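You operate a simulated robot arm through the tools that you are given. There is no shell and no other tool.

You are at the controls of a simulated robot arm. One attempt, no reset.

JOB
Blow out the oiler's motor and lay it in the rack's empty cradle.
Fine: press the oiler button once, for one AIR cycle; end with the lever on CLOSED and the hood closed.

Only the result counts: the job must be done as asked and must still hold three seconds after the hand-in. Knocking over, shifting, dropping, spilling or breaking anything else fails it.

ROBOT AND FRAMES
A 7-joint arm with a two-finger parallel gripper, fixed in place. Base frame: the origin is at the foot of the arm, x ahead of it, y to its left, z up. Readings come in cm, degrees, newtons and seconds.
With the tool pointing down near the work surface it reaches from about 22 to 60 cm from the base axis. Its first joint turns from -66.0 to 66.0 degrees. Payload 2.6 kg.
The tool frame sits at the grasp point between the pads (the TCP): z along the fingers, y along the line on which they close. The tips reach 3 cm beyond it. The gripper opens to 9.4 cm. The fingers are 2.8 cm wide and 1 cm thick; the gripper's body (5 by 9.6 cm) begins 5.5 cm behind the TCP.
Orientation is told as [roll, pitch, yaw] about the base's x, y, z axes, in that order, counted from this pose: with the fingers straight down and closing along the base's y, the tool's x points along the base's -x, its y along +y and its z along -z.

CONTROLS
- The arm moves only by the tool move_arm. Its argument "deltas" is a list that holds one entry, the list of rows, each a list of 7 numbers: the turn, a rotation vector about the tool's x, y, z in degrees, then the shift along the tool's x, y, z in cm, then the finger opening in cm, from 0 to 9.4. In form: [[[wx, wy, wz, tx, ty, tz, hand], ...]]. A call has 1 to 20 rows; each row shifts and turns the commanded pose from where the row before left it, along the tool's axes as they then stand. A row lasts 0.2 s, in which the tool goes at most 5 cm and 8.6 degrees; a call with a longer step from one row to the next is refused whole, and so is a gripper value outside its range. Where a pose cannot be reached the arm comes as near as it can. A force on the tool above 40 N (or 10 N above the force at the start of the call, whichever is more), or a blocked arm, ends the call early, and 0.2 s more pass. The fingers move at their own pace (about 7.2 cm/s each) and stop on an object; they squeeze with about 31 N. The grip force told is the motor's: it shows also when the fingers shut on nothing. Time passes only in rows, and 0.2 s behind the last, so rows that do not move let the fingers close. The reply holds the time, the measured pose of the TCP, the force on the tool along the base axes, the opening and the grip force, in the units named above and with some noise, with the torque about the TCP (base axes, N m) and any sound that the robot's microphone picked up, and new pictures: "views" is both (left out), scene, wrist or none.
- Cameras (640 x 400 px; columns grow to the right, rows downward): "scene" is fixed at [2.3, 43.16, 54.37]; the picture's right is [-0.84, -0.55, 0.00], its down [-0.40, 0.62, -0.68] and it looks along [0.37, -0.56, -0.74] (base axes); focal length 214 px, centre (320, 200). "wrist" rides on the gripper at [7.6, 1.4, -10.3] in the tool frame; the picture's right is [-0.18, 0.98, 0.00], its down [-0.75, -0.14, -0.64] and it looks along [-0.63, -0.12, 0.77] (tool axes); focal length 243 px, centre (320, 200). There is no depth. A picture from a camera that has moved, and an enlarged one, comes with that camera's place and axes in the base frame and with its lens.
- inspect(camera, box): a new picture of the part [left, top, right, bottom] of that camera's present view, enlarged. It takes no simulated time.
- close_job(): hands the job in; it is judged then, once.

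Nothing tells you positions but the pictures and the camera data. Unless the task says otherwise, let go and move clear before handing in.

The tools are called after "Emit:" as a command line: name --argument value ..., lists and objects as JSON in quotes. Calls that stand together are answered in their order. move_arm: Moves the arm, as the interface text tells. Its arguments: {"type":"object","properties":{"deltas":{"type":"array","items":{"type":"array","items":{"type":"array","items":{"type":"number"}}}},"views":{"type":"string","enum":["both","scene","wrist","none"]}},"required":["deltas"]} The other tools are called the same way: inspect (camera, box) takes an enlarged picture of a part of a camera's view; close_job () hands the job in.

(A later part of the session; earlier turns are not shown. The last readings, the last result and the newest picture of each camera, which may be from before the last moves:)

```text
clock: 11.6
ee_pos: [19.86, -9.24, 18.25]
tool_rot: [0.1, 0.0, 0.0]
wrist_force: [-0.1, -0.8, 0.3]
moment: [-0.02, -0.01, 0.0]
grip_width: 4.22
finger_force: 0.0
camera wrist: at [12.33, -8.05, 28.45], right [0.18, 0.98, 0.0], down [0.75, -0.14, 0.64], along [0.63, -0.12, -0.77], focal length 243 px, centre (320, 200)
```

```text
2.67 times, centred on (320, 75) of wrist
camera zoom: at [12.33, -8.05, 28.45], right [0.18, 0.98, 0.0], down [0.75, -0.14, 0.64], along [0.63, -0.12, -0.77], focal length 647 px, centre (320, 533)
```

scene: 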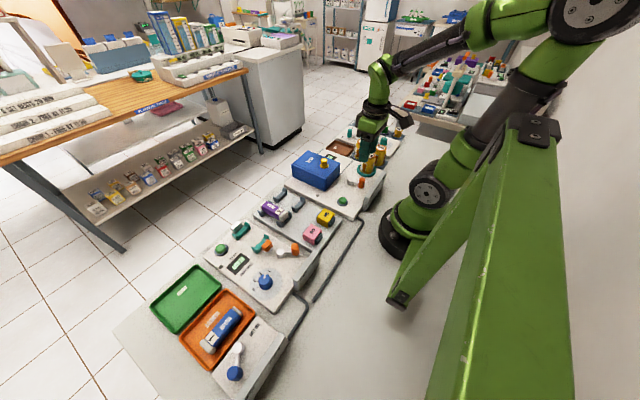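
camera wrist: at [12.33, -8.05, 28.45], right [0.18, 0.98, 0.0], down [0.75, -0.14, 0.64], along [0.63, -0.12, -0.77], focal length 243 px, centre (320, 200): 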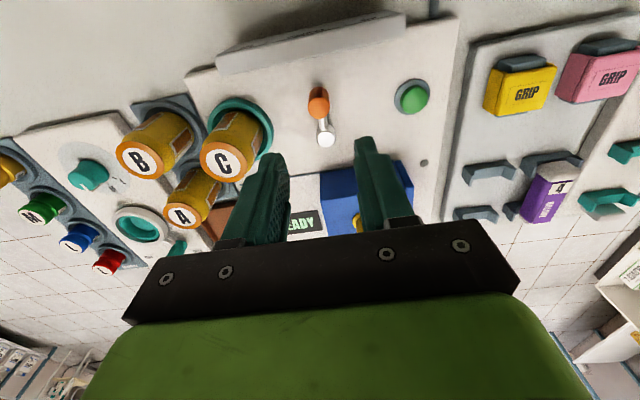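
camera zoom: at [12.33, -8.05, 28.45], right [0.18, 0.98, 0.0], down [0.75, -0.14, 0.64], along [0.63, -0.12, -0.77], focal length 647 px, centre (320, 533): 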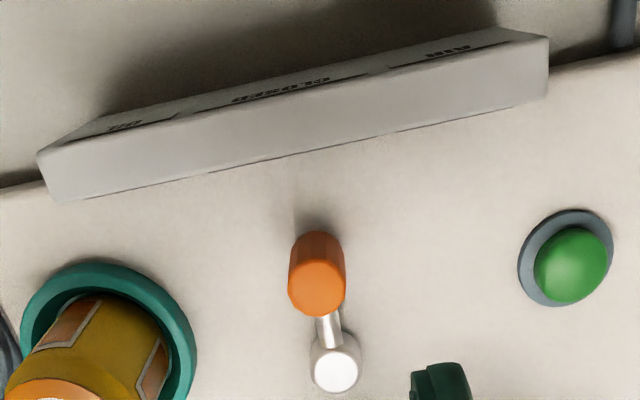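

The tool is above the lever knob (knob at about (19.9, -9.55, top 6.4), pivot at (24.1, -9.6)). I lower around it and narrow the fingers, leaving slack.

Emit:
move_arm --deltas '[[[0, 0, 0, 0, -0.3, 3.0, 4.2], [0, 0, 0, 0, 0, 3.0, 4.2], [0, 0, 0, 0, 0, 2.5, 4.2], [0, 0, 0, 0, 0, 1.2, 4.2], [0, 0, 0, 0, 0, 0.6, 4.2], [0, 0, 0, 0, 0, 0, 3.4], [0, 0, 0, 0, 0, 0, 3.4]]]' --views "both"

Emit:
inspect --camera "scene" --box '[330, 150, 400, 215]'

Emit:
inspect --camera "wrist" --box '[220, 60, 420, 200]'

```text
clock: 13.2
ee_pos: [20.08, -9.7, 7.85]
tool_rot: [-0.1, 0.1, 0.0]
wrist_force: [-0.3, 0.4, 0.4]
moment: [0.02, -0.01, 0.03]
grip_width: 3.41
finger_force: 0.0
camera wrist: at [12.48, -8.3, 17.99], right [0.18, 0.98, 0.0], down [0.75, -0.14, 0.64], along [0.63, -0.12, -0.77], focal length 243 px, centre (320, 200)
```

scene: 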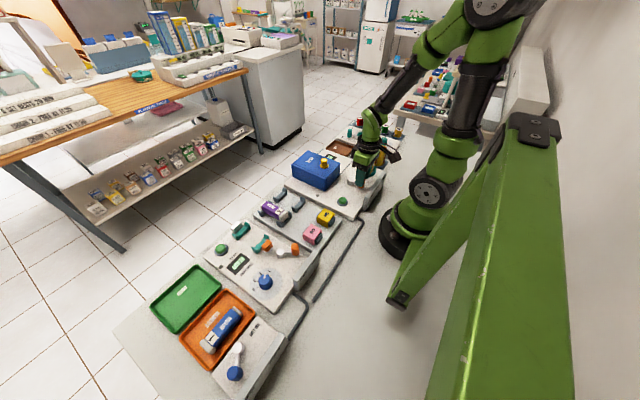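
wrist: 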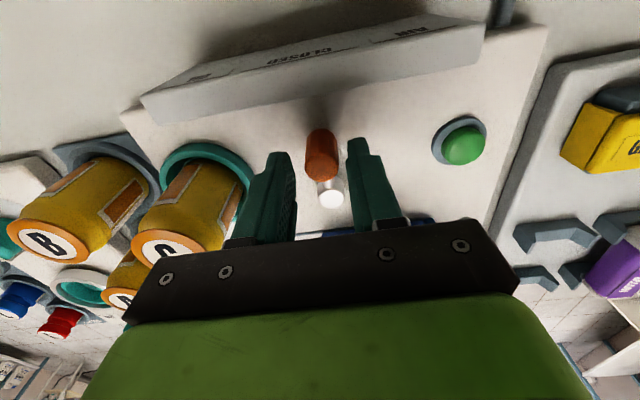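

```text
6.15 times, centred on (365, 182) of scene
camera zoom: at [2.3, 43.16, 54.37], right [-0.84, -0.55, 0.0], down [-0.4, 0.62, -0.68], along [0.37, -0.56, -0.74], focal length 1320 px, centre (43, 308)
```

zoom: 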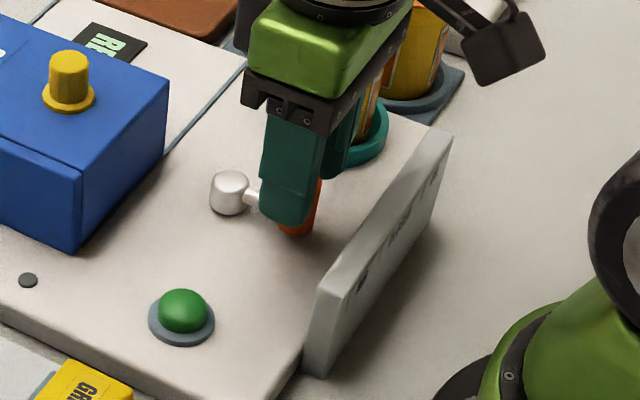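

```text
2.86 times, centred on (320, 130) of wrist
camera zoom: at [12.48, -8.3, 17.99], right [0.18, 0.98, 0.0], down [0.75, -0.14, 0.64], along [0.63, -0.12, -0.77], focal length 693 px, centre (320, 400)
```

zoom: 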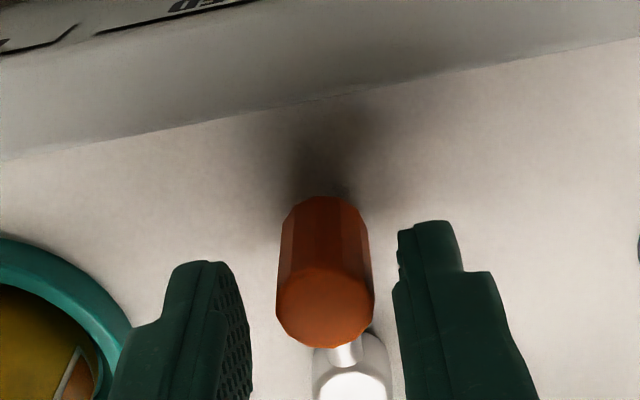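

The knob sits between the fingers. I swing the tool on an arc about the pivot toward AIR (+y), 8° per row.

Emit:
move_arm --deltas '[[[0, 0, 0, 0.2, 0, 0, 3.0], [0, 0, 8, -0.04, 0.6, 0, 3.0], [0, 0, 8, -0.04, 0.6, 0, 3.0], [0, 0, 8, -0.04, 0.6, 0, 3.0], [0, 0, 8, -0.04, 0.6, 0, 3.0], [0, 0, 0, 0, 0, 0, 3.0]]]' --views "both"

Emit:
inspect --camera "scene" --box '[330, 150, 400, 215]'

Emit:
inspect --camera "wrist" --box '[220, 40, 420, 200]'

```text
clock: 14.6
ee_pos: [20.9, -7.43, 7.92]
tool_rot: [0.0, 0.1, -32.0]
wrist_force: [0.5, -1.1, -1.0]
moment: [-0.01, 0.0, -0.02]
grip_width: 3.0
finger_force: 0.4
out of reach, approached as far as the arm can: row 2
camera wrist: at [15.25, -2.35, 18.15], right [0.68, 0.73, 0.0], down [0.56, -0.52, 0.64], along [0.47, -0.44, -0.77], focal length 243 px, centre (320, 200)
```

scene: 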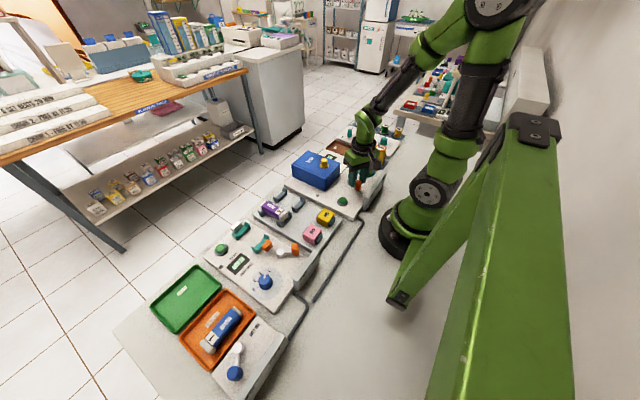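
wrist: 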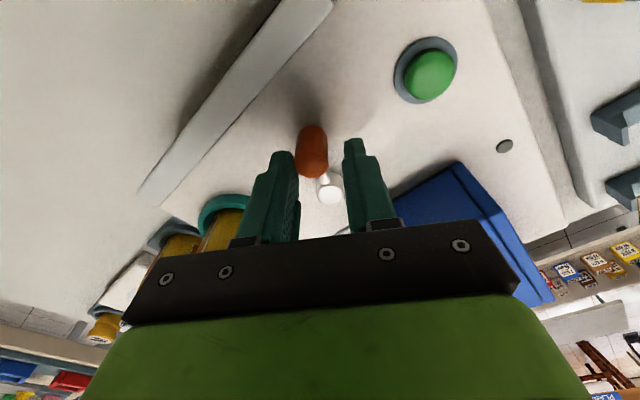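

```text
6.15 times, centred on (365, 182) of scene
camera zoom: at [2.3, 43.16, 54.37], right [-0.84, -0.55, 0.0], down [-0.4, 0.62, -0.68], along [0.37, -0.56, -0.74], focal length 1320 px, centre (43, 308)
```

zoom: 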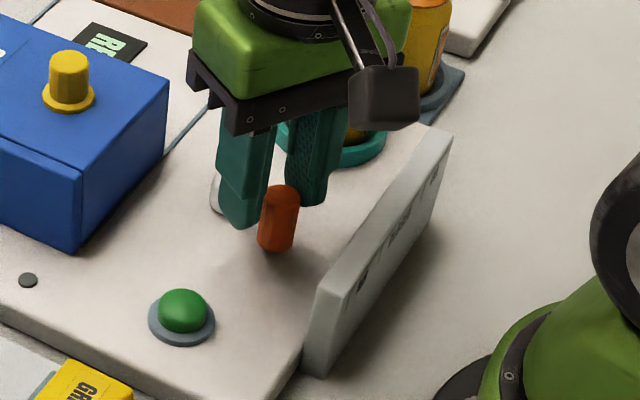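

```text
2.50 times, centred on (320, 120) of wrist
camera zoom: at [15.25, -2.35, 18.15], right [0.68, 0.73, 0.0], down [0.56, -0.52, 0.64], along [0.47, -0.44, -0.77], focal length 606 px, centre (320, 400)
```

zoom: 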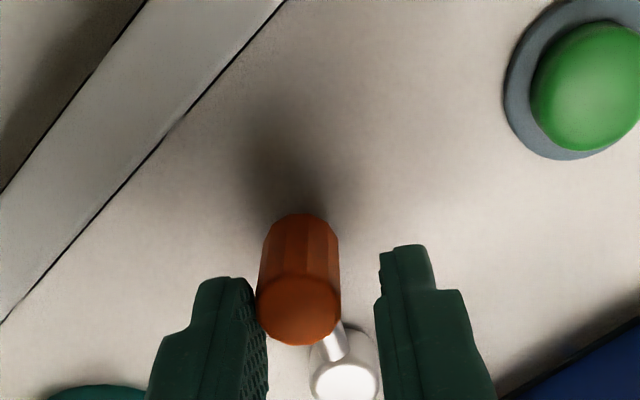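

The lever is at about 27° toward AIR and still following the pushing finger. I continue the arc to find its AIR stop.

Emit:
move_arm --deltas '[[[0, 0, 5, -0.02, 0.38, 0, 3.0], [0, 0, 5, -0.02, 0.38, 0, 3.0], [0, 0, 0, 0, 0, 0, 3.0]]]' --views "both"

Emit:
inspect --camera "scene" --box '[330, 150, 400, 215]'

Emit:
inspect --camera "wrist" --box '[220, 40, 420, 200]'

```text
clock: 15.4
ee_pos: [21.28, -7.03, 7.83]
tool_rot: [0.0, -0.1, -42.2]
wrist_force: [-0.7, -1.1, -0.3]
moment: [0.0, 0.04, 0.01]
grip_width: 3.01
finger_force: 0.6
camera wrist: at [16.64, -0.81, 18.08], right [0.8, 0.61, 0.0], down [0.47, -0.61, 0.64], along [0.39, -0.51, -0.77], focal length 243 px, centre (320, 200)
```

scene: 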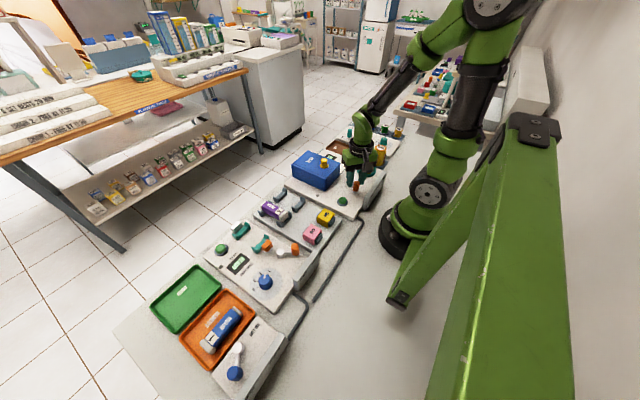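
wrist: 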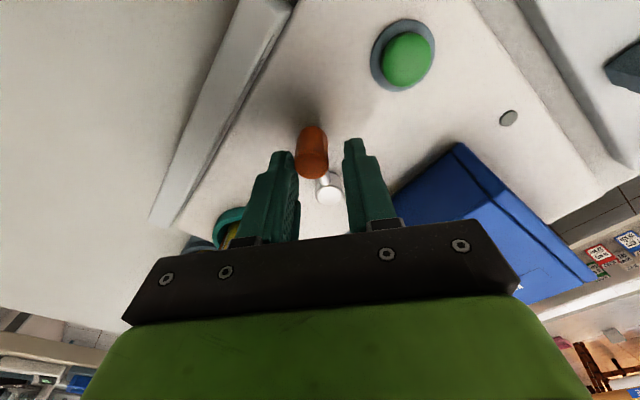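

```text
6.15 times, centred on (365, 182) of scene
camera zoom: at [2.3, 43.16, 54.37], right [-0.84, -0.55, 0.0], down [-0.4, 0.62, -0.68], along [0.37, -0.56, -0.74], focal length 1320 px, centre (43, 308)
```

zoom: 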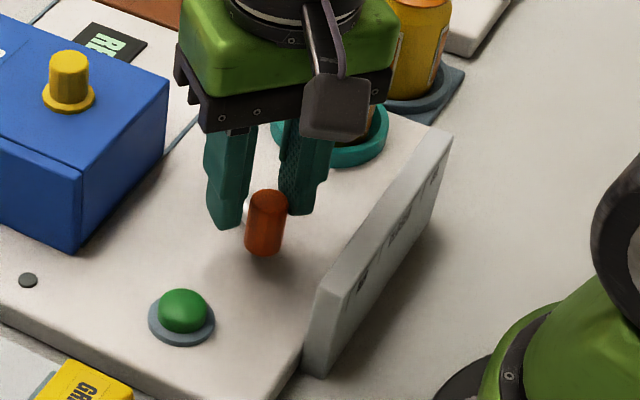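

```text
2.50 times, centred on (320, 120) of wrist
camera zoom: at [16.64, -0.81, 18.08], right [0.8, 0.61, 0.0], down [0.47, -0.61, 0.64], along [0.39, -0.51, -0.77], focal length 606 px, centre (320, 400)
```

zoom: 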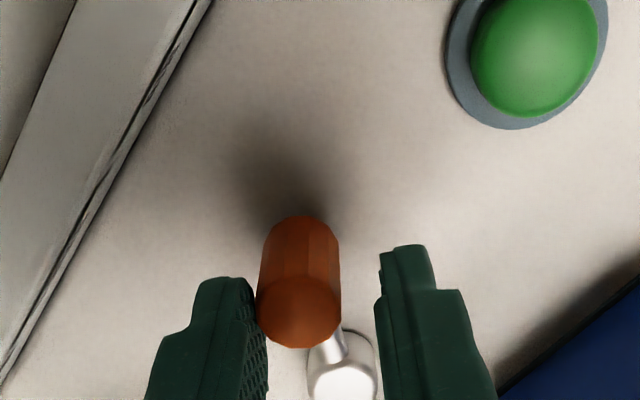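

The lever still follows with almost no force, now about 37°. I go on in small steps.

Emit:
move_arm --deltas '[[[0, 0, 4, 0.08, 0.3, 0, 3.0], [0, 0, 4, 0.08, 0.3, 0, 3.0], [0, 0, 0, 0, 0, 0, 3.0]]]' --views "wrist"

Emit:
inspect --camera "wrist" --box '[220, 40, 420, 200]'

Emit:
inspect --camera "scene" --box '[330, 150, 400, 215]'

```text
clock: 16.2
ee_pos: [21.54, -6.25, 7.83]
tool_rot: [-0.1, 0.0, -49.9]
wrist_force: [0.7, 0.0, -0.1]
moment: [-0.03, -0.06, 0.0]
grip_width: 2.97
finger_force: 0.1
camera wrist: at [17.85, 0.32, 18.05], right [0.87, 0.49, 0.0], down [0.38, -0.67, 0.64], along [0.31, -0.56, -0.77], focal length 243 px, centre (320, 200)
```

wrist: 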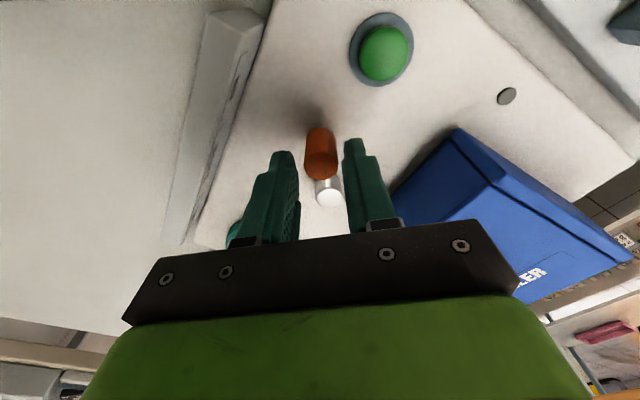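

```text
2.50 times, centred on (320, 120) of wrist
camera zoom: at [17.85, 0.32, 18.05], right [0.87, 0.49, 0.0], down [0.38, -0.67, 0.64], along [0.31, -0.56, -0.77], focal length 606 px, centre (320, 400)
```

zoom: 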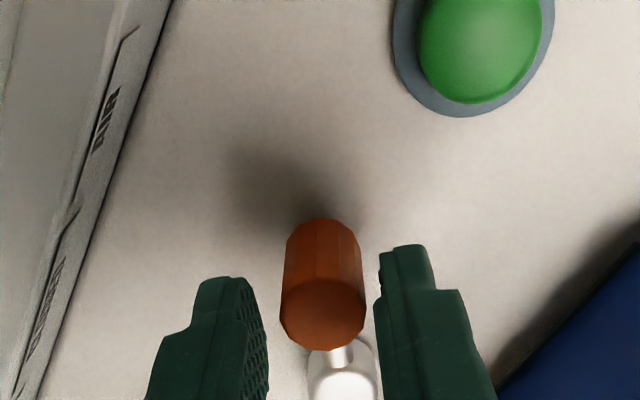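

```text
6.15 times, centred on (365, 182) of scene
camera zoom: at [2.3, 43.16, 54.37], right [-0.84, -0.55, 0.0], down [-0.4, 0.62, -0.68], along [0.37, -0.56, -0.74], focal length 1320 px, centre (43, 308)
```

zoom: 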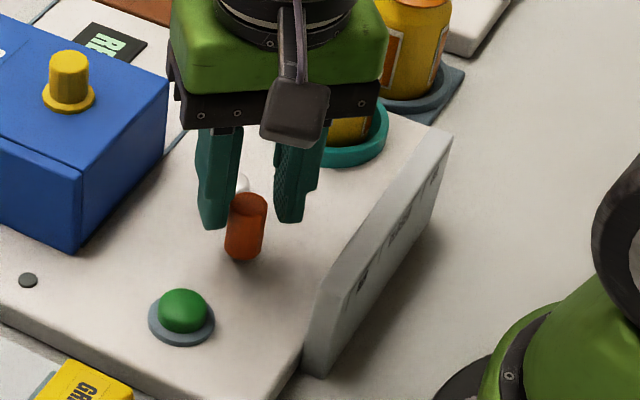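

The lever snapped over into a detent at about 50°, on the AIR side. I lift clear, turn the tool back straight and shut the fingers, then look.

Emit:
move_arm --deltas '[[[0, 0, 0, 0, 0.2, 0, 3.4], [0, 0, 0, 0, 0, -2.5, 3.4], [0, 0, 0, 0, 0, -4, 3.4], [0, 0, 0, 0, 0, -4, 3.4], [0, 0, -8.3, 0, 0, 0, 0.0], [0, 0, -8.3, 0, 0, 0, 0.0], [0, 0, -8.3, 0, 0, 0, 0.0], [0, 0, -8.3, 0, 0, 0, 0.0], [0, 0, -8.3, 0, 0, 0, 0.0], [0, 0, -8.5, 0, 0, 0, 0.0], [0, 0, 0, 0, 0, 0, 0.0]]]' --views "both"

Emit:
inspect --camera "scene" --box '[310, 140, 400, 215]'

Emit:
inspect --camera "wrist" --box '[200, 0, 440, 150]'

```text
clock: 18.6
ee_pos: [21.64, -6.1, 18.44]
tool_rot: [0.0, 0.1, 0.1]
wrist_force: [-0.5, -0.5, -0.6]
moment: [0.01, 0.0, -0.01]
grip_width: 0.0
finger_force: 30.6
camera wrist: at [14.12, -4.85, 28.6], right [0.18, 0.98, 0.0], down [0.75, -0.14, 0.64], along [0.63, -0.12, -0.77], focal length 243 px, centre (320, 200)
```

scene: 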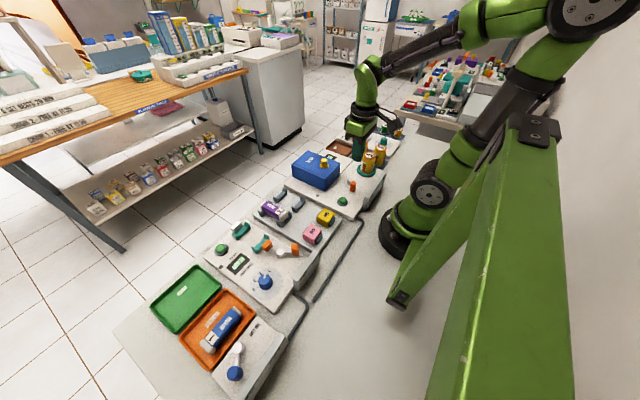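
wrist: 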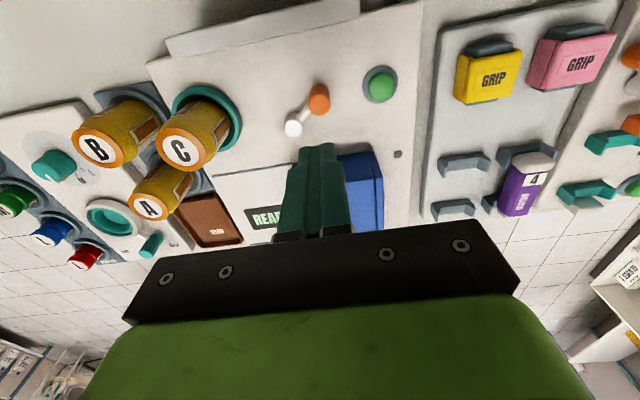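

```text
5.33 times, centred on (355, 178) of scene
camera zoom: at [2.3, 43.16, 54.37], right [-0.84, -0.55, 0.0], down [-0.4, 0.62, -0.68], along [0.37, -0.56, -0.74], focal length 1144 px, centre (133, 320)
```

zoom: 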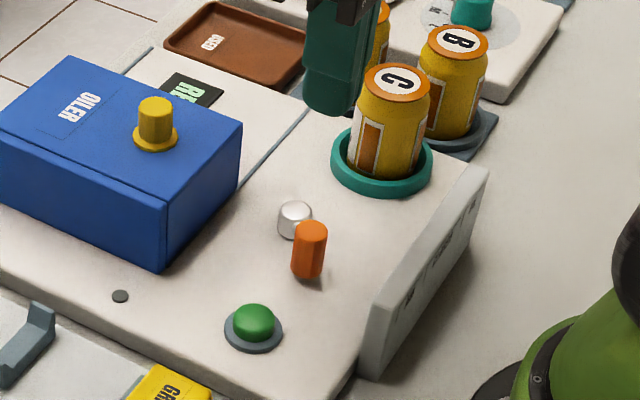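

```text
2.67 times, centred on (320, 75) of wrist
camera zoom: at [14.12, -4.85, 28.6], right [0.18, 0.98, 0.0], down [0.75, -0.14, 0.64], along [0.63, -0.12, -0.77], focal length 647 px, centre (320, 533)
```

zoom: 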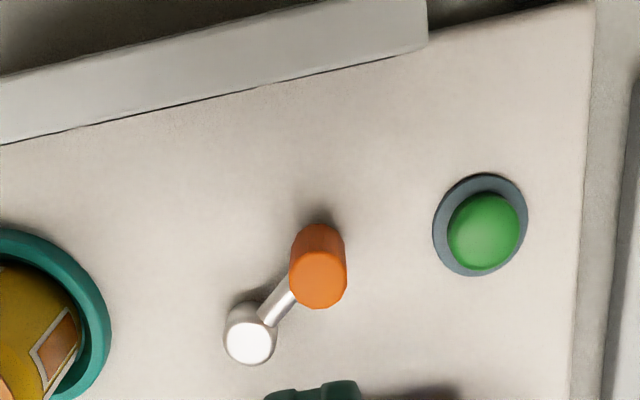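

The lever now stands firmly on the AIR side and the screen still reads READY with the hood shut. Next I go over the green button at about (22, 0) with closed fingers.

Emit:
move_arm --deltas '[[[0, 0, 0, -0.2, 2.0, 1.0, 0], [0, 0, 0, -0.2, 2.0, 2.0, 0], [0, 0, 0, -0.2, 2.05, 3.0, 0], [0, 0, 0, 0, 0, 2.4, 0], [0, 0, 0, 0, 0, 0, 0]]]' --views "both"

Emit:
inspect --camera "scene" --box '[310, 150, 390, 215]'

Emit:
inspect --camera "wrist" --box '[220, 40, 420, 190]'

```text
clock: 19.8
ee_pos: [22.33, -0.14, 10.06]
tool_rot: [-0.1, 0.0, 0.0]
wrist_force: [0.6, -1.4, 0.0]
moment: [0.03, 0.0, -0.02]
grip_width: 0.03
finger_force: 31.1
camera wrist: at [14.77, 1.23, 20.33], right [0.18, 0.98, 0.0], down [0.75, -0.14, 0.64], along [0.63, -0.12, -0.77], focal length 243 px, centre (320, 200)
```

scene: 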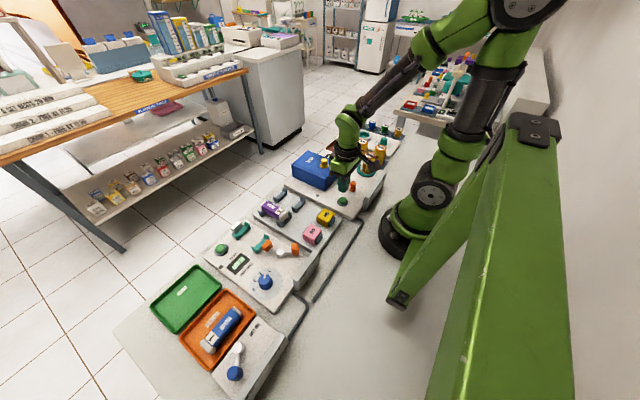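
wrist: 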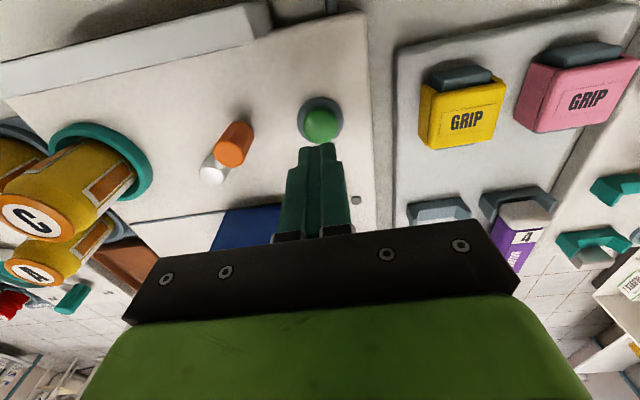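

```text
6.15 times, centred on (350, 182) of scene
camera zoom: at [2.31, 43.16, 54.37], right [-0.84, -0.55, 0.0], down [-0.4, 0.62, -0.68], along [0.37, -0.56, -0.74], focal length 1320 px, centre (135, 308)
```

zoom: 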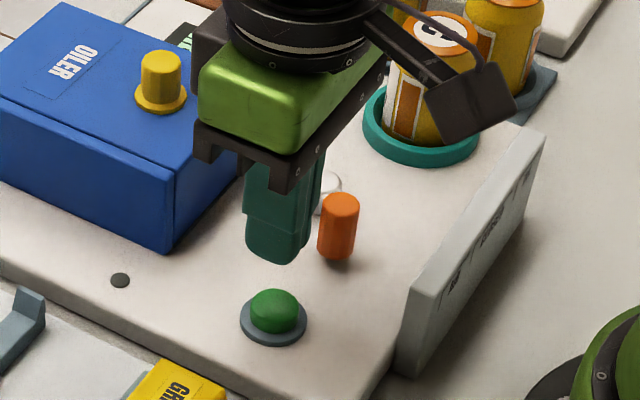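

```text
2.67 times, centred on (320, 115) of wrist
camera zoom: at [14.77, 1.23, 20.33], right [0.18, 0.98, 0.0], down [0.75, -0.14, 0.64], along [0.63, -0.12, -0.77], focal length 647 px, centre (320, 427)
```

zoom: 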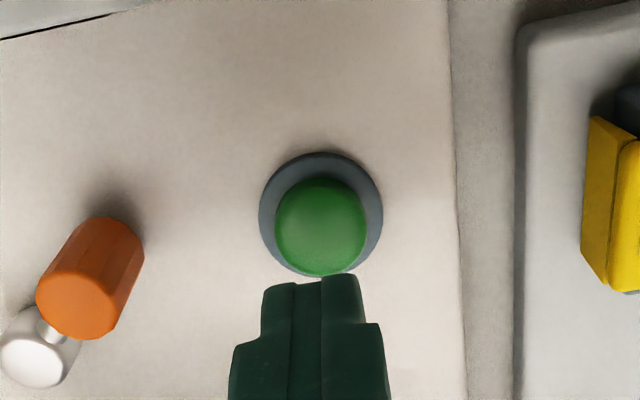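

The fingertips are right above the button. I lower to just above it, then press in small steps.

Emit:
move_arm --deltas '[[[0, 0, 0, 0.1, 0.05, 1.8, 0], [0, 0, 0, 0, 0, 1.2, 0], [0, 0, 0, 0, 0, 0.5, 0], [0, 0, 0, 0, 0, 0, 0]]]' --views "wrist"

Emit:
inspect --camera "scene" --box '[320, 170, 370, 210]'

```text
clock: 20.8
ee_pos: [22.49, -0.07, 6.71]
tool_rot: [0.0, 0.1, -0.1]
wrist_force: [0.4, 0.0, 0.0]
moment: [0.01, 0.02, -0.04]
grip_width: 0.0
finger_force: 31.4
camera wrist: at [14.95, 1.29, 16.83], right [0.18, 0.98, 0.0], down [0.75, -0.14, 0.64], along [0.63, -0.12, -0.77], focal length 243 px, centre (320, 200)
```

wrist: 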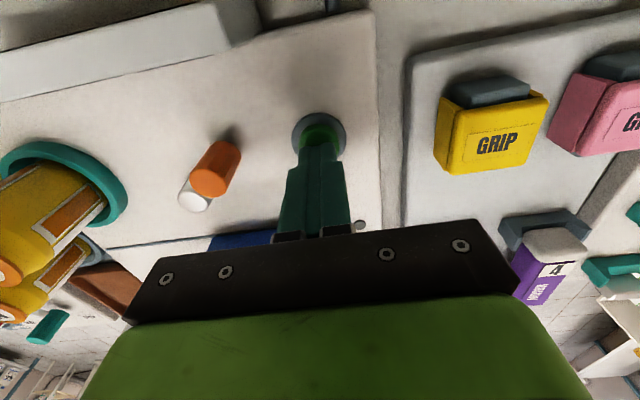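

```text
10.00 times, centred on (345, 190) of scene
camera zoom: at [2.31, 43.16, 54.37], right [-0.84, -0.55, 0.0], down [-0.4, 0.62, -0.68], along [0.37, -0.56, -0.74], focal length 2145 px, centre (70, 300)
```

zoom: 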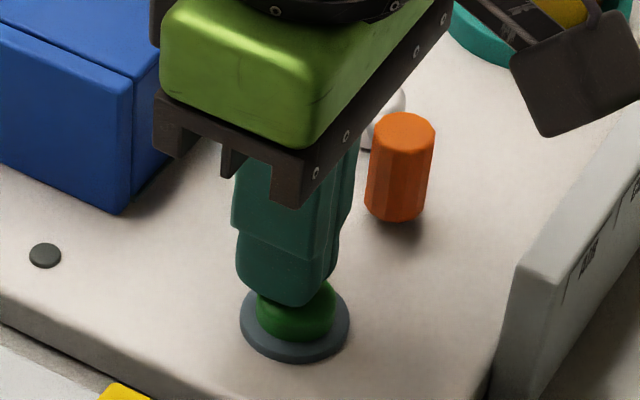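

The tips are a few mm above the button. I press down in 0.25 cm steps.

Emit:
move_arm --deltas '[[[0, 0, 0, 0.1, 0, 0.3, 0], [0, 0, 0, 0, 0, 0.25, 0], [0, 0, 0, 0, 0, 0.25, 0], [0, 0, 0, 0, 0, 0.25, 0]]]' --views "both"

Emit:
inspect --camera "scene" --box '[320, 150, 370, 210]'

```text
clock: 21.8
ee_pos: [22.66, -0.14, 5.53]
tool_rot: [-0.1, 0.2, -0.1]
wrist_force: [-12.0, -5.2, 27.8]
moment: [-0.13, 0.43, -0.04]
grip_width: 0.01
finger_force: 31.0
out of reach, approached as far as the arm can: row 1
heard: click
camera wrist: at [15.12, 1.27, 15.76], right [0.19, 0.98, 0.0], down [0.76, -0.14, 0.64], along [0.63, -0.12, -0.77], focal length 243 px, centre (320, 200)
```

scene: 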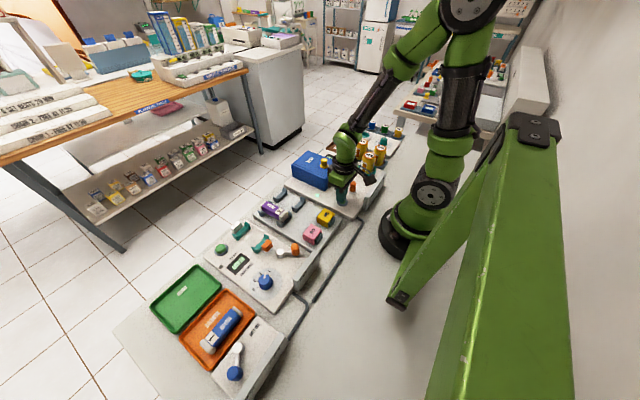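
wrist: 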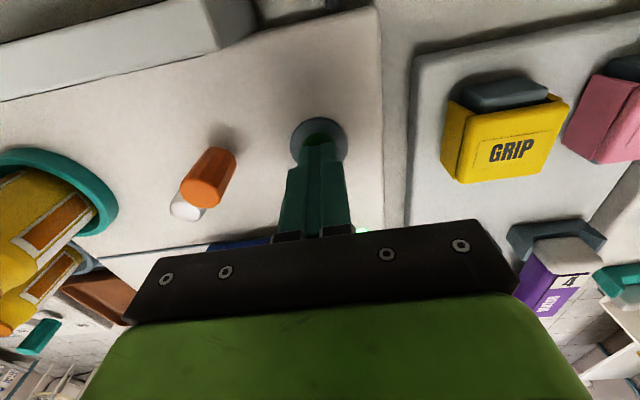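

```text
6.67 times, centred on (345, 180) of scene
camera zoom: at [2.3, 43.16, 54.37], right [-0.84, -0.55, 0.0], down [-0.4, 0.62, -0.68], along [0.37, -0.56, -0.74], focal length 1430 px, centre (153, 333)
```

zoom: 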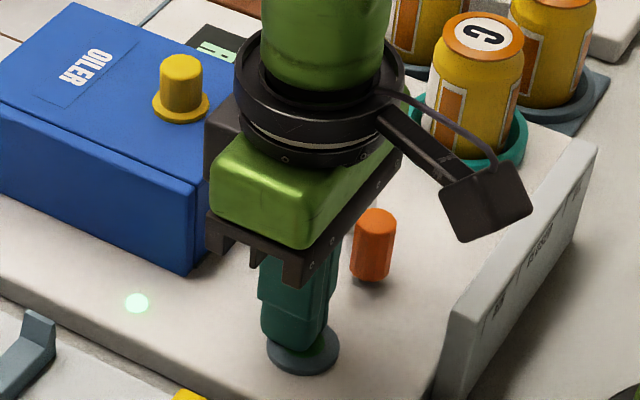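

A click sounded, the lamp lit and the screen changed: the cycle has started. I lift straight off the button and watch.

Emit:
move_arm --deltas '[[[0, 0, 0, 0, 0, -1.5, 0], [0, 0, 0, 0, 0, -3, 0], [0, 0, 0, 0, 0, -4, 0], [0, 0, 0, 0, 0, -4, 0], [0, 0, 0, 0, 0, 0, 0]]]' --views "both"

Emit:
inspect --camera "scene" --box '[280, 130, 400, 215]'

Emit:
inspect --camera "scene" --box '[325, 140, 355, 170]'

```text
clock: 23.0
ee_pos: [22.43, 0.01, 17.77]
tool_rot: [0.0, 0.1, -0.1]
wrist_force: [-0.1, -0.4, 0.4]
moment: [0.03, 0.0, 0.01]
grip_width: 0.01
finger_force: 31.4
camera wrist: at [14.93, 1.3, 28.0], right [0.18, 0.98, 0.0], down [0.75, -0.14, 0.64], along [0.63, -0.12, -0.77], focal length 243 px, centre (320, 200)
```

scene: 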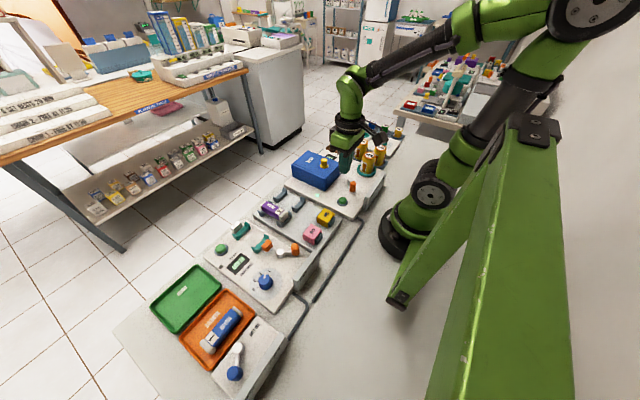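
wrist: 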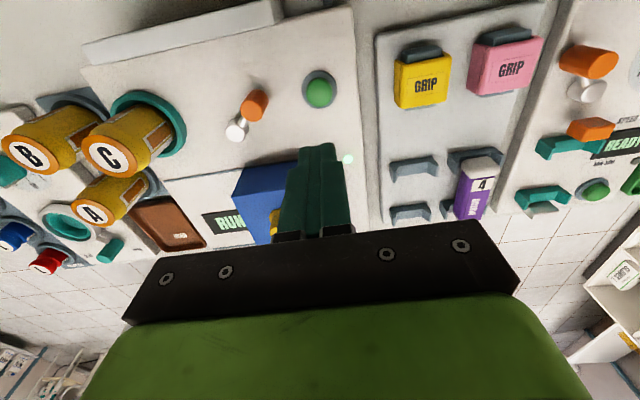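

```text
4.71 times, centred on (340, 172) of scene
camera zoom: at [2.3, 43.16, 54.37], right [-0.84, -0.55, 0.0], down [-0.4, 0.62, -0.68], along [0.37, -0.56, -0.74], focal length 1009 px, centre (226, 329)
```

zoom: 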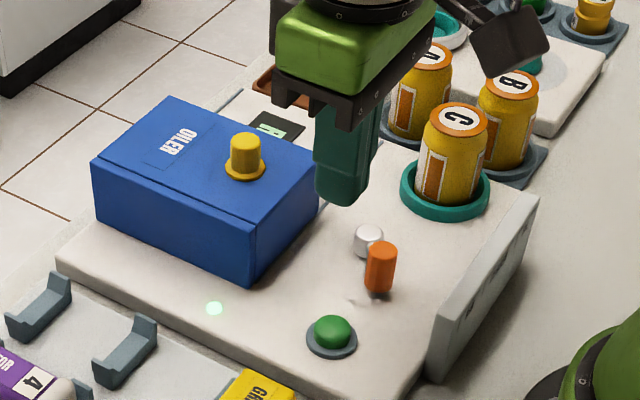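

```text
13.33 times, centred on (340, 155) of scene
camera zoom: at [2.3, 43.16, 54.37], right [-0.84, -0.55, 0.0], down [-0.4, 0.62, -0.68], along [0.37, -0.56, -0.74], focal length 2860 px, centre (53, 800)
```

zoom: 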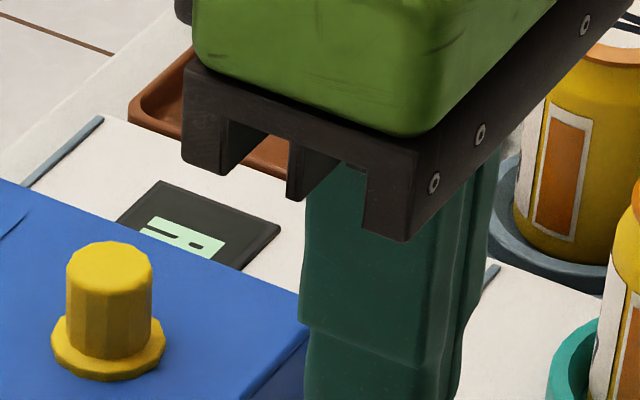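

The screen shows RUN with the lamp lit. I hold still and wait for the cycle to end.

Emit:
move_arm --deltas '[[[0, 0, 0, 0, 0, 0, 0], [0, 0, 0, 0, 0, 0, 0], [0, 0, 0, 0, 0, 0, 0], [0, 0, 0, 0, 0, 0, 0], [0, 0, 0, 0, 0, 0, 0], [0, 0, 0, 0, 0, 0, 0], [0, 0, 0, 0, 0, 0, 0], [0, 0, 0, 0, 0, 0, 0], [0, 0, 0, 0, 0, 0, 0], [0, 0, 0, 0, 0, 0, 0], [0, 0, 0, 0, 0, 0, 0], [0, 0, 0, 0, 0, 0, 0], [0, 0, 0, 0, 0, 0, 0], [0, 0, 0, 0, 0, 0, 0], [0, 0, 0, 0, 0, 0, 0]]]' --views "both"

Emit:
inspect --camera "wrist" --box '[180, 60, 380, 240]'

```text
clock: 26.2
ee_pos: [22.49, -0.08, 17.71]
tool_rot: [0.0, -0.1, 0.0]
wrist_force: [-0.4, -0.3, 0.4]
moment: [0.0, 0.0, 0.0]
grip_width: 0.0
finger_force: 30.7
camera wrist: at [14.93, 1.3, 27.96], right [0.18, 0.98, 0.0], down [0.75, -0.14, 0.64], along [0.63, -0.12, -0.77], focal length 243 px, centre (320, 200)
```

scene: 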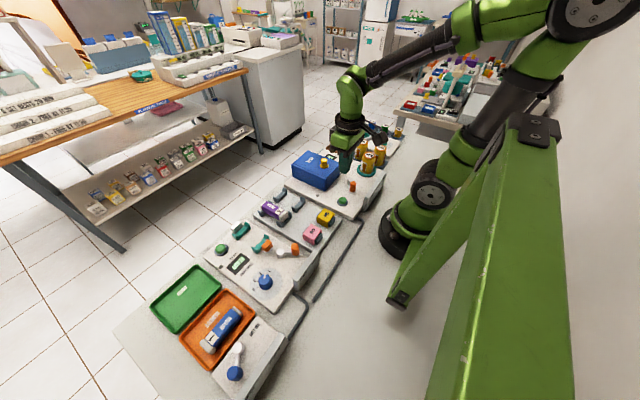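
wrist: 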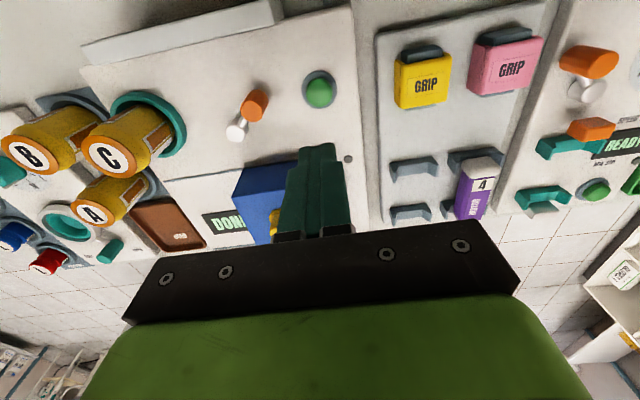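

```text
2.22 times, centred on (280, 150) of wrist
camera zoom: at [14.93, 1.3, 27.96], right [0.18, 0.98, 0.0], down [0.75, -0.14, 0.64], along [0.63, -0.12, -0.77], focal length 539 px, centre (409, 311)
```

zoom: 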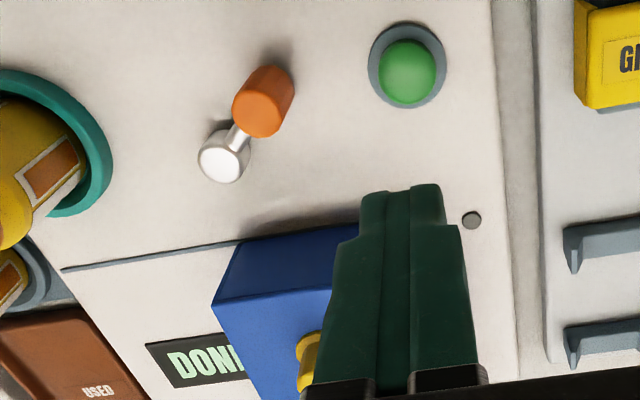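

The screen reads DONE and the lamp is off. Next I return the lever to CLOSED: I go back over its knob with the tool turned to match the lever.

Emit:
move_arm --deltas '[[[0, 0, 0, 0.5, -3.05, 0, 4.2], [0, 0, 0, 0.5, -3.05, 0, 4.2], [0, 0, 8.2, 0, 0, 0, 4.2], [0, 0, 8.2, 0, 0, 0, 4.2], [0, 0, 8.2, 0, 0, 0, 4.2], [0, 0, 8.2, 0, 0, 0, 4.2], [0, 0, 8.2, 0, 0, 0, 4.2], [0, 0, 8.2, 0, 0, 0, 4.2], [0, 0, 0, 0, 0, 3, 4.2], [0, 0, 0, 0, 0, 0, 4.2]]]' --views "both"

Emit:
inspect --camera "wrist" --box '[200, 0, 440, 180]'

```text
clock: 28.4
ee_pos: [21.61, -6.21, 15.07]
tool_rot: [0.1, 0.1, -49.3]
wrist_force: [-0.5, -0.3, 0.4]
moment: [0.0, 0.0, -0.01]
grip_width: 4.22
finger_force: 0.1
camera wrist: at [17.7, 0.41, 25.16], right [0.87, 0.5, 0.0], down [0.38, -0.66, 0.64], along [0.32, -0.56, -0.77], focal length 243 px, centre (320, 200)
```

scene: 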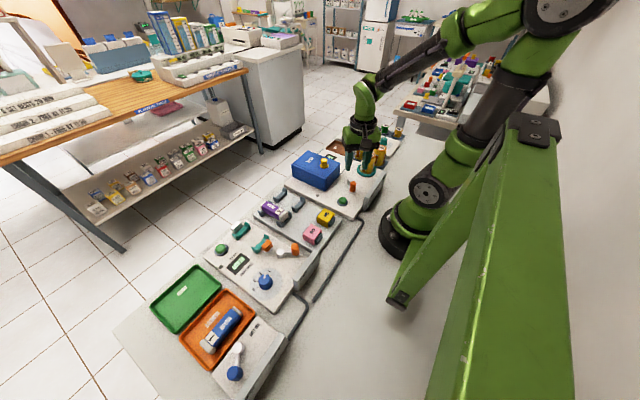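
wrist: 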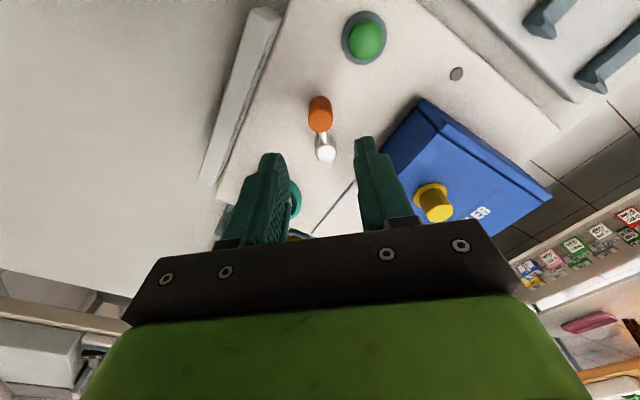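

```text
2.22 times, centred on (320, 90) of wrist
camera zoom: at [17.7, 0.41, 25.16], right [0.87, 0.5, 0.0], down [0.38, -0.66, 0.64], along [0.32, -0.56, -0.77], focal length 539 px, centre (320, 444)
```

zoom: 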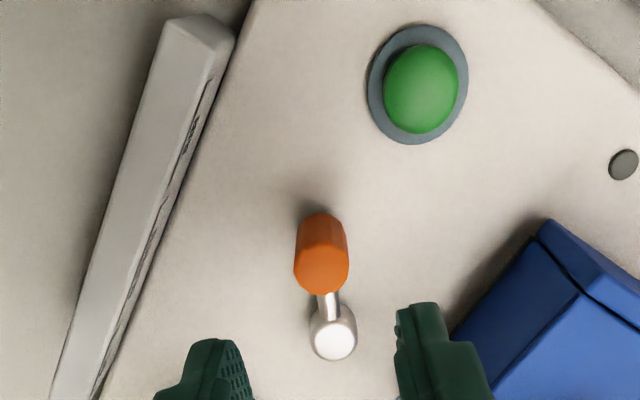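

The knob is centred between the fingers. I descend around it, then sweep the arc back toward CLOSED.

Emit:
move_arm --deltas '[[[0, 0, 0, 0, 0, 3, 4.2], [0, 0, 0, 0, 0, 2.5, 4.2], [0, 0, 0, 0, 0, 1.2, 4.2], [0, 0, 0, 0, 0, 0.5, 3.4], [0, 0, 0, 0.1, 0, 0, 3.0], [0, 0, 0, 0, 0, 0, 3.0]]]' --views "both"

Emit:
inspect --camera "wrist" --box '[220, 40, 420, 200]'

```text
clock: 29.8
ee_pos: [21.41, -6.11, 7.68]
tool_rot: [0.0, 0.0, -49.2]
wrist_force: [0.3, -0.5, 0.1]
moment: [-0.01, 0.03, -0.02]
grip_width: 3.0
finger_force: 0.1
camera wrist: at [17.56, 0.52, 17.92], right [0.86, 0.5, 0.0], down [0.39, -0.66, 0.64], along [0.32, -0.55, -0.77], focal length 243 px, centre (320, 200)
```

scene: 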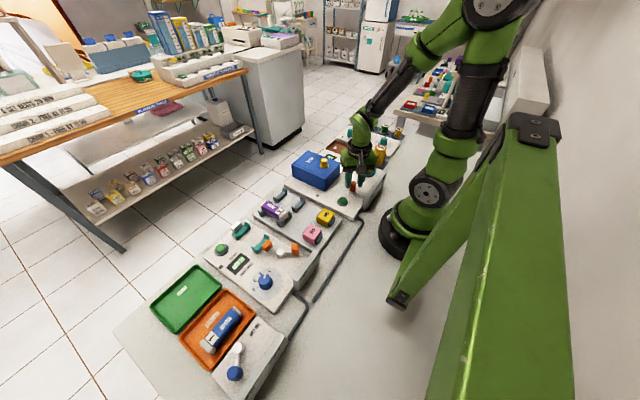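
wrist: 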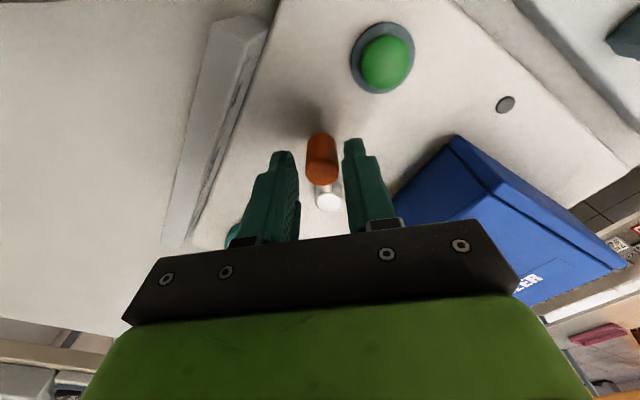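

```text
2.50 times, centred on (320, 120) of wrist
camera zoom: at [17.56, 0.52, 17.92], right [0.86, 0.5, 0.0], down [0.39, -0.66, 0.64], along [0.32, -0.55, -0.77], focal length 606 px, centre (320, 400)
```

zoom: 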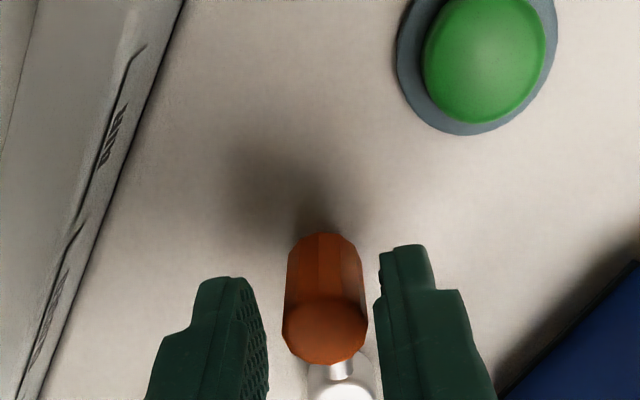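

Sweeping back toward CLOSED, 8° per row.

Emit:
move_arm --deltas '[[[0, 0, -8, -0.04, -0.62, 0, 3.0], [0, 0, -8, -0.04, -0.62, 0, 3.0], [0, 0, -8, -0.04, -0.62, 0, 3.0], [0, 0, -8, -0.04, -0.62, 0, 3.0], [0, 0, -5, -0.02, -0.38, 0, 3.0], [0, 0, 0, 0, 0, 0, 3.0]]]' --views "both"

Emit:
inspect --camera "wrist" --box '[220, 40, 420, 200]'

Emit:
inspect --camera "scene" --box '[330, 150, 400, 215]'

```text
clock: 31.2
ee_pos: [20.52, -8.71, 7.85]
tool_rot: [0.1, 0.1, -12.2]
wrist_force: [-0.1, 1.2, 0.3]
moment: [-0.01, 0.01, 0.0]
grip_width: 3.03
finger_force: 0.4
out of reach, approached as far as the arm can: row 2
camera wrist: at [13.37, -5.76, 18.09], right [0.39, 0.92, 0.0], down [0.71, -0.3, 0.64], along [0.59, -0.25, -0.77], focal length 243 px, centre (320, 200)
```

scene: 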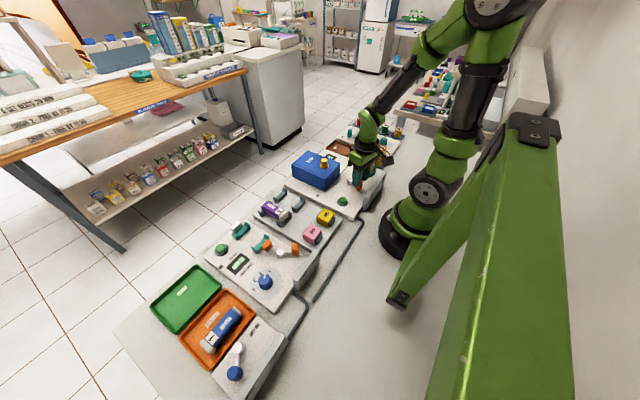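
wrist: 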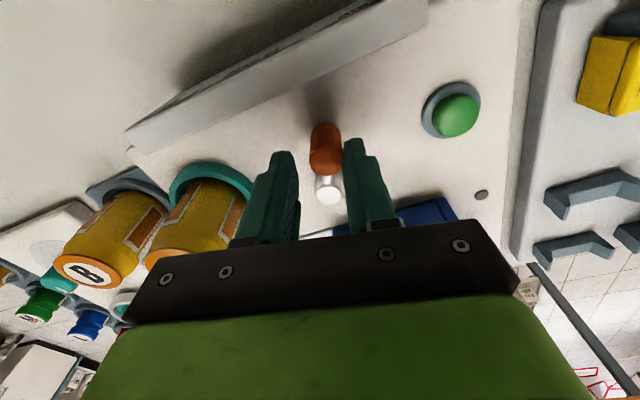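

```text
2.50 times, centred on (320, 120) of wrist
camera zoom: at [13.37, -5.76, 18.09], right [0.39, 0.92, 0.0], down [0.71, -0.3, 0.64], along [0.59, -0.25, -0.77], focal length 606 px, centre (320, 400)
```

zoom: 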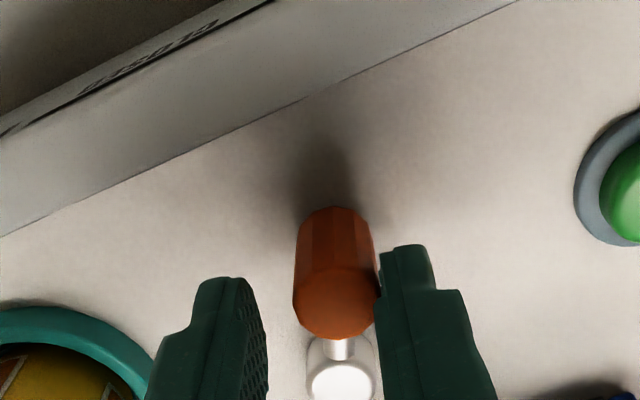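

```text
6.15 times, centred on (365, 182) of scene
camera zoom: at [2.3, 43.16, 54.37], right [-0.84, -0.55, 0.0], down [-0.4, 0.62, -0.68], along [0.37, -0.56, -0.74], focal length 1320 px, centre (43, 308)
```

zoom: 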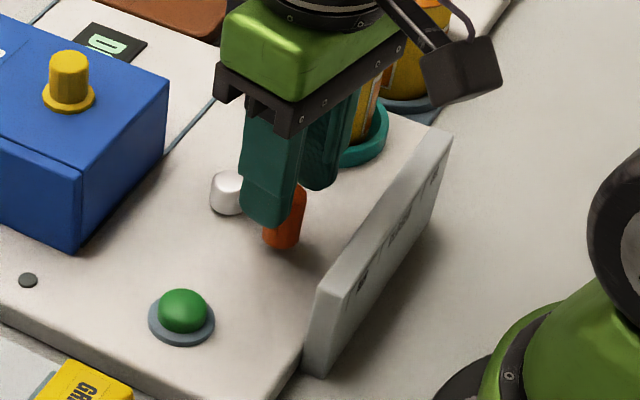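

The lever is about 19° off CLOSED and following. I go on in 4° steps until it snaps.

Emit:
move_arm --deltas '[[[0, 0, -4, -0.02, -0.31, 0, 3.0], [0, 0, -4, -0.02, -0.31, 0, 3.0], [0, 0, 0, 0, 0, 0, 3.0]]]' --views "wrist"

Emit:
inspect --camera "wrist" --box '[220, 40, 420, 200]'

```text
clock: 32.0
ee_pos: [20.44, -9.25, 7.88]
tool_rot: [0.0, 0.0, -4.2]
wrist_force: [0.0, 1.2, 0.8]
moment: [0.02, 0.01, -0.04]
grip_width: 3.01
finger_force: 0.1
camera wrist: at [12.87, -7.39, 18.11], right [0.26, 0.97, 0.0], down [0.74, -0.2, 0.64], along [0.62, -0.16, -0.77], focal length 243 px, centre (320, 200)
```

wrist: 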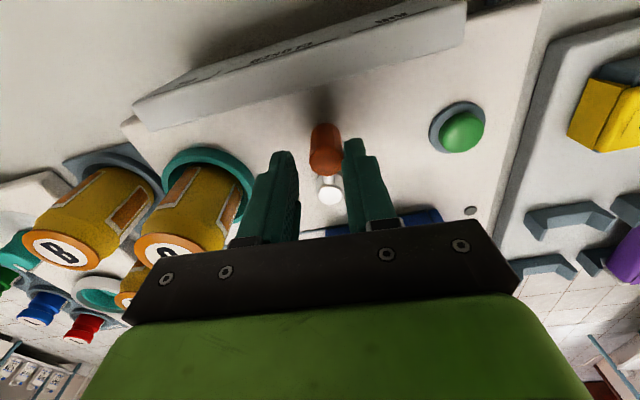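

```text
2.50 times, centred on (320, 120) of wrist
camera zoom: at [12.87, -7.39, 18.11], right [0.26, 0.97, 0.0], down [0.74, -0.2, 0.64], along [0.62, -0.16, -0.77], focal length 606 px, centre (320, 400)
```

zoom: 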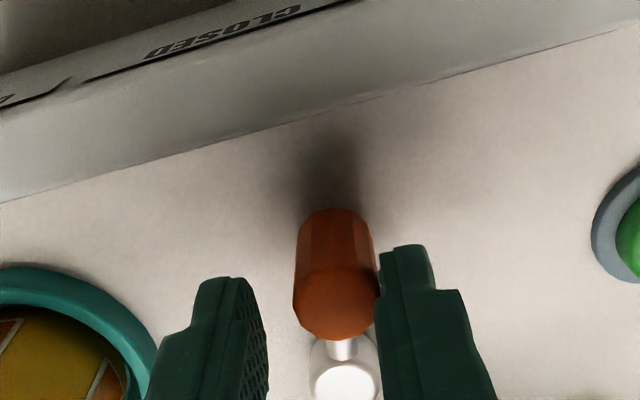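

About 11° left; two more small steps.

Emit:
move_arm --deltas '[[[0, 0, -2, -0.01, -0.25, 0, 3.0], [0, 0, -2, -0.01, -0.2, 0, 3.0], [0, 0, 0, 0, 0, 0, 3.0]]]' --views "wrist"

Emit:
inspect --camera "wrist" --box '[220, 40, 420, 200]'

```text
clock: 32.8
ee_pos: [20.33, -9.75, 7.85]
tool_rot: [0.1, -0.1, -0.3]
wrist_force: [0.0, 0.5, -1.0]
moment: [-0.03, 0.01, 0.02]
grip_width: 3.02
finger_force: 0.0
camera wrist: at [12.8, -8.38, 18.11], right [0.19, 0.98, 0.0], down [0.75, -0.14, 0.64], along [0.63, -0.12, -0.77], focal length 243 px, centre (320, 200)
```

wrist: 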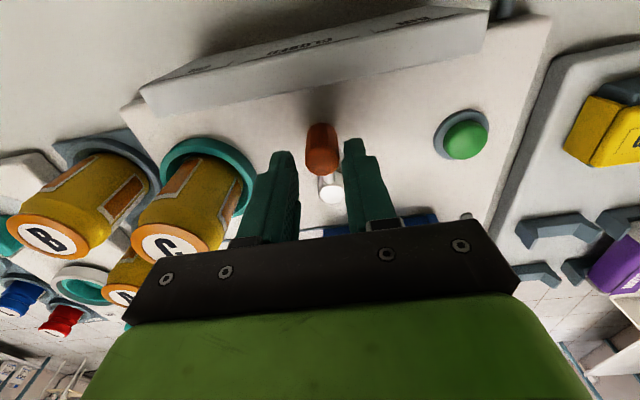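

```text
2.50 times, centred on (320, 120) of wrist
camera zoom: at [12.8, -8.38, 18.11], right [0.19, 0.98, 0.0], down [0.75, -0.14, 0.64], along [0.63, -0.12, -0.77], focal length 606 px, centre (320, 400)
```

zoom: 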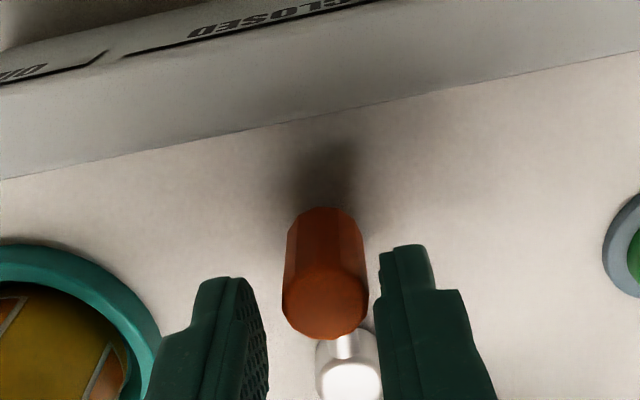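

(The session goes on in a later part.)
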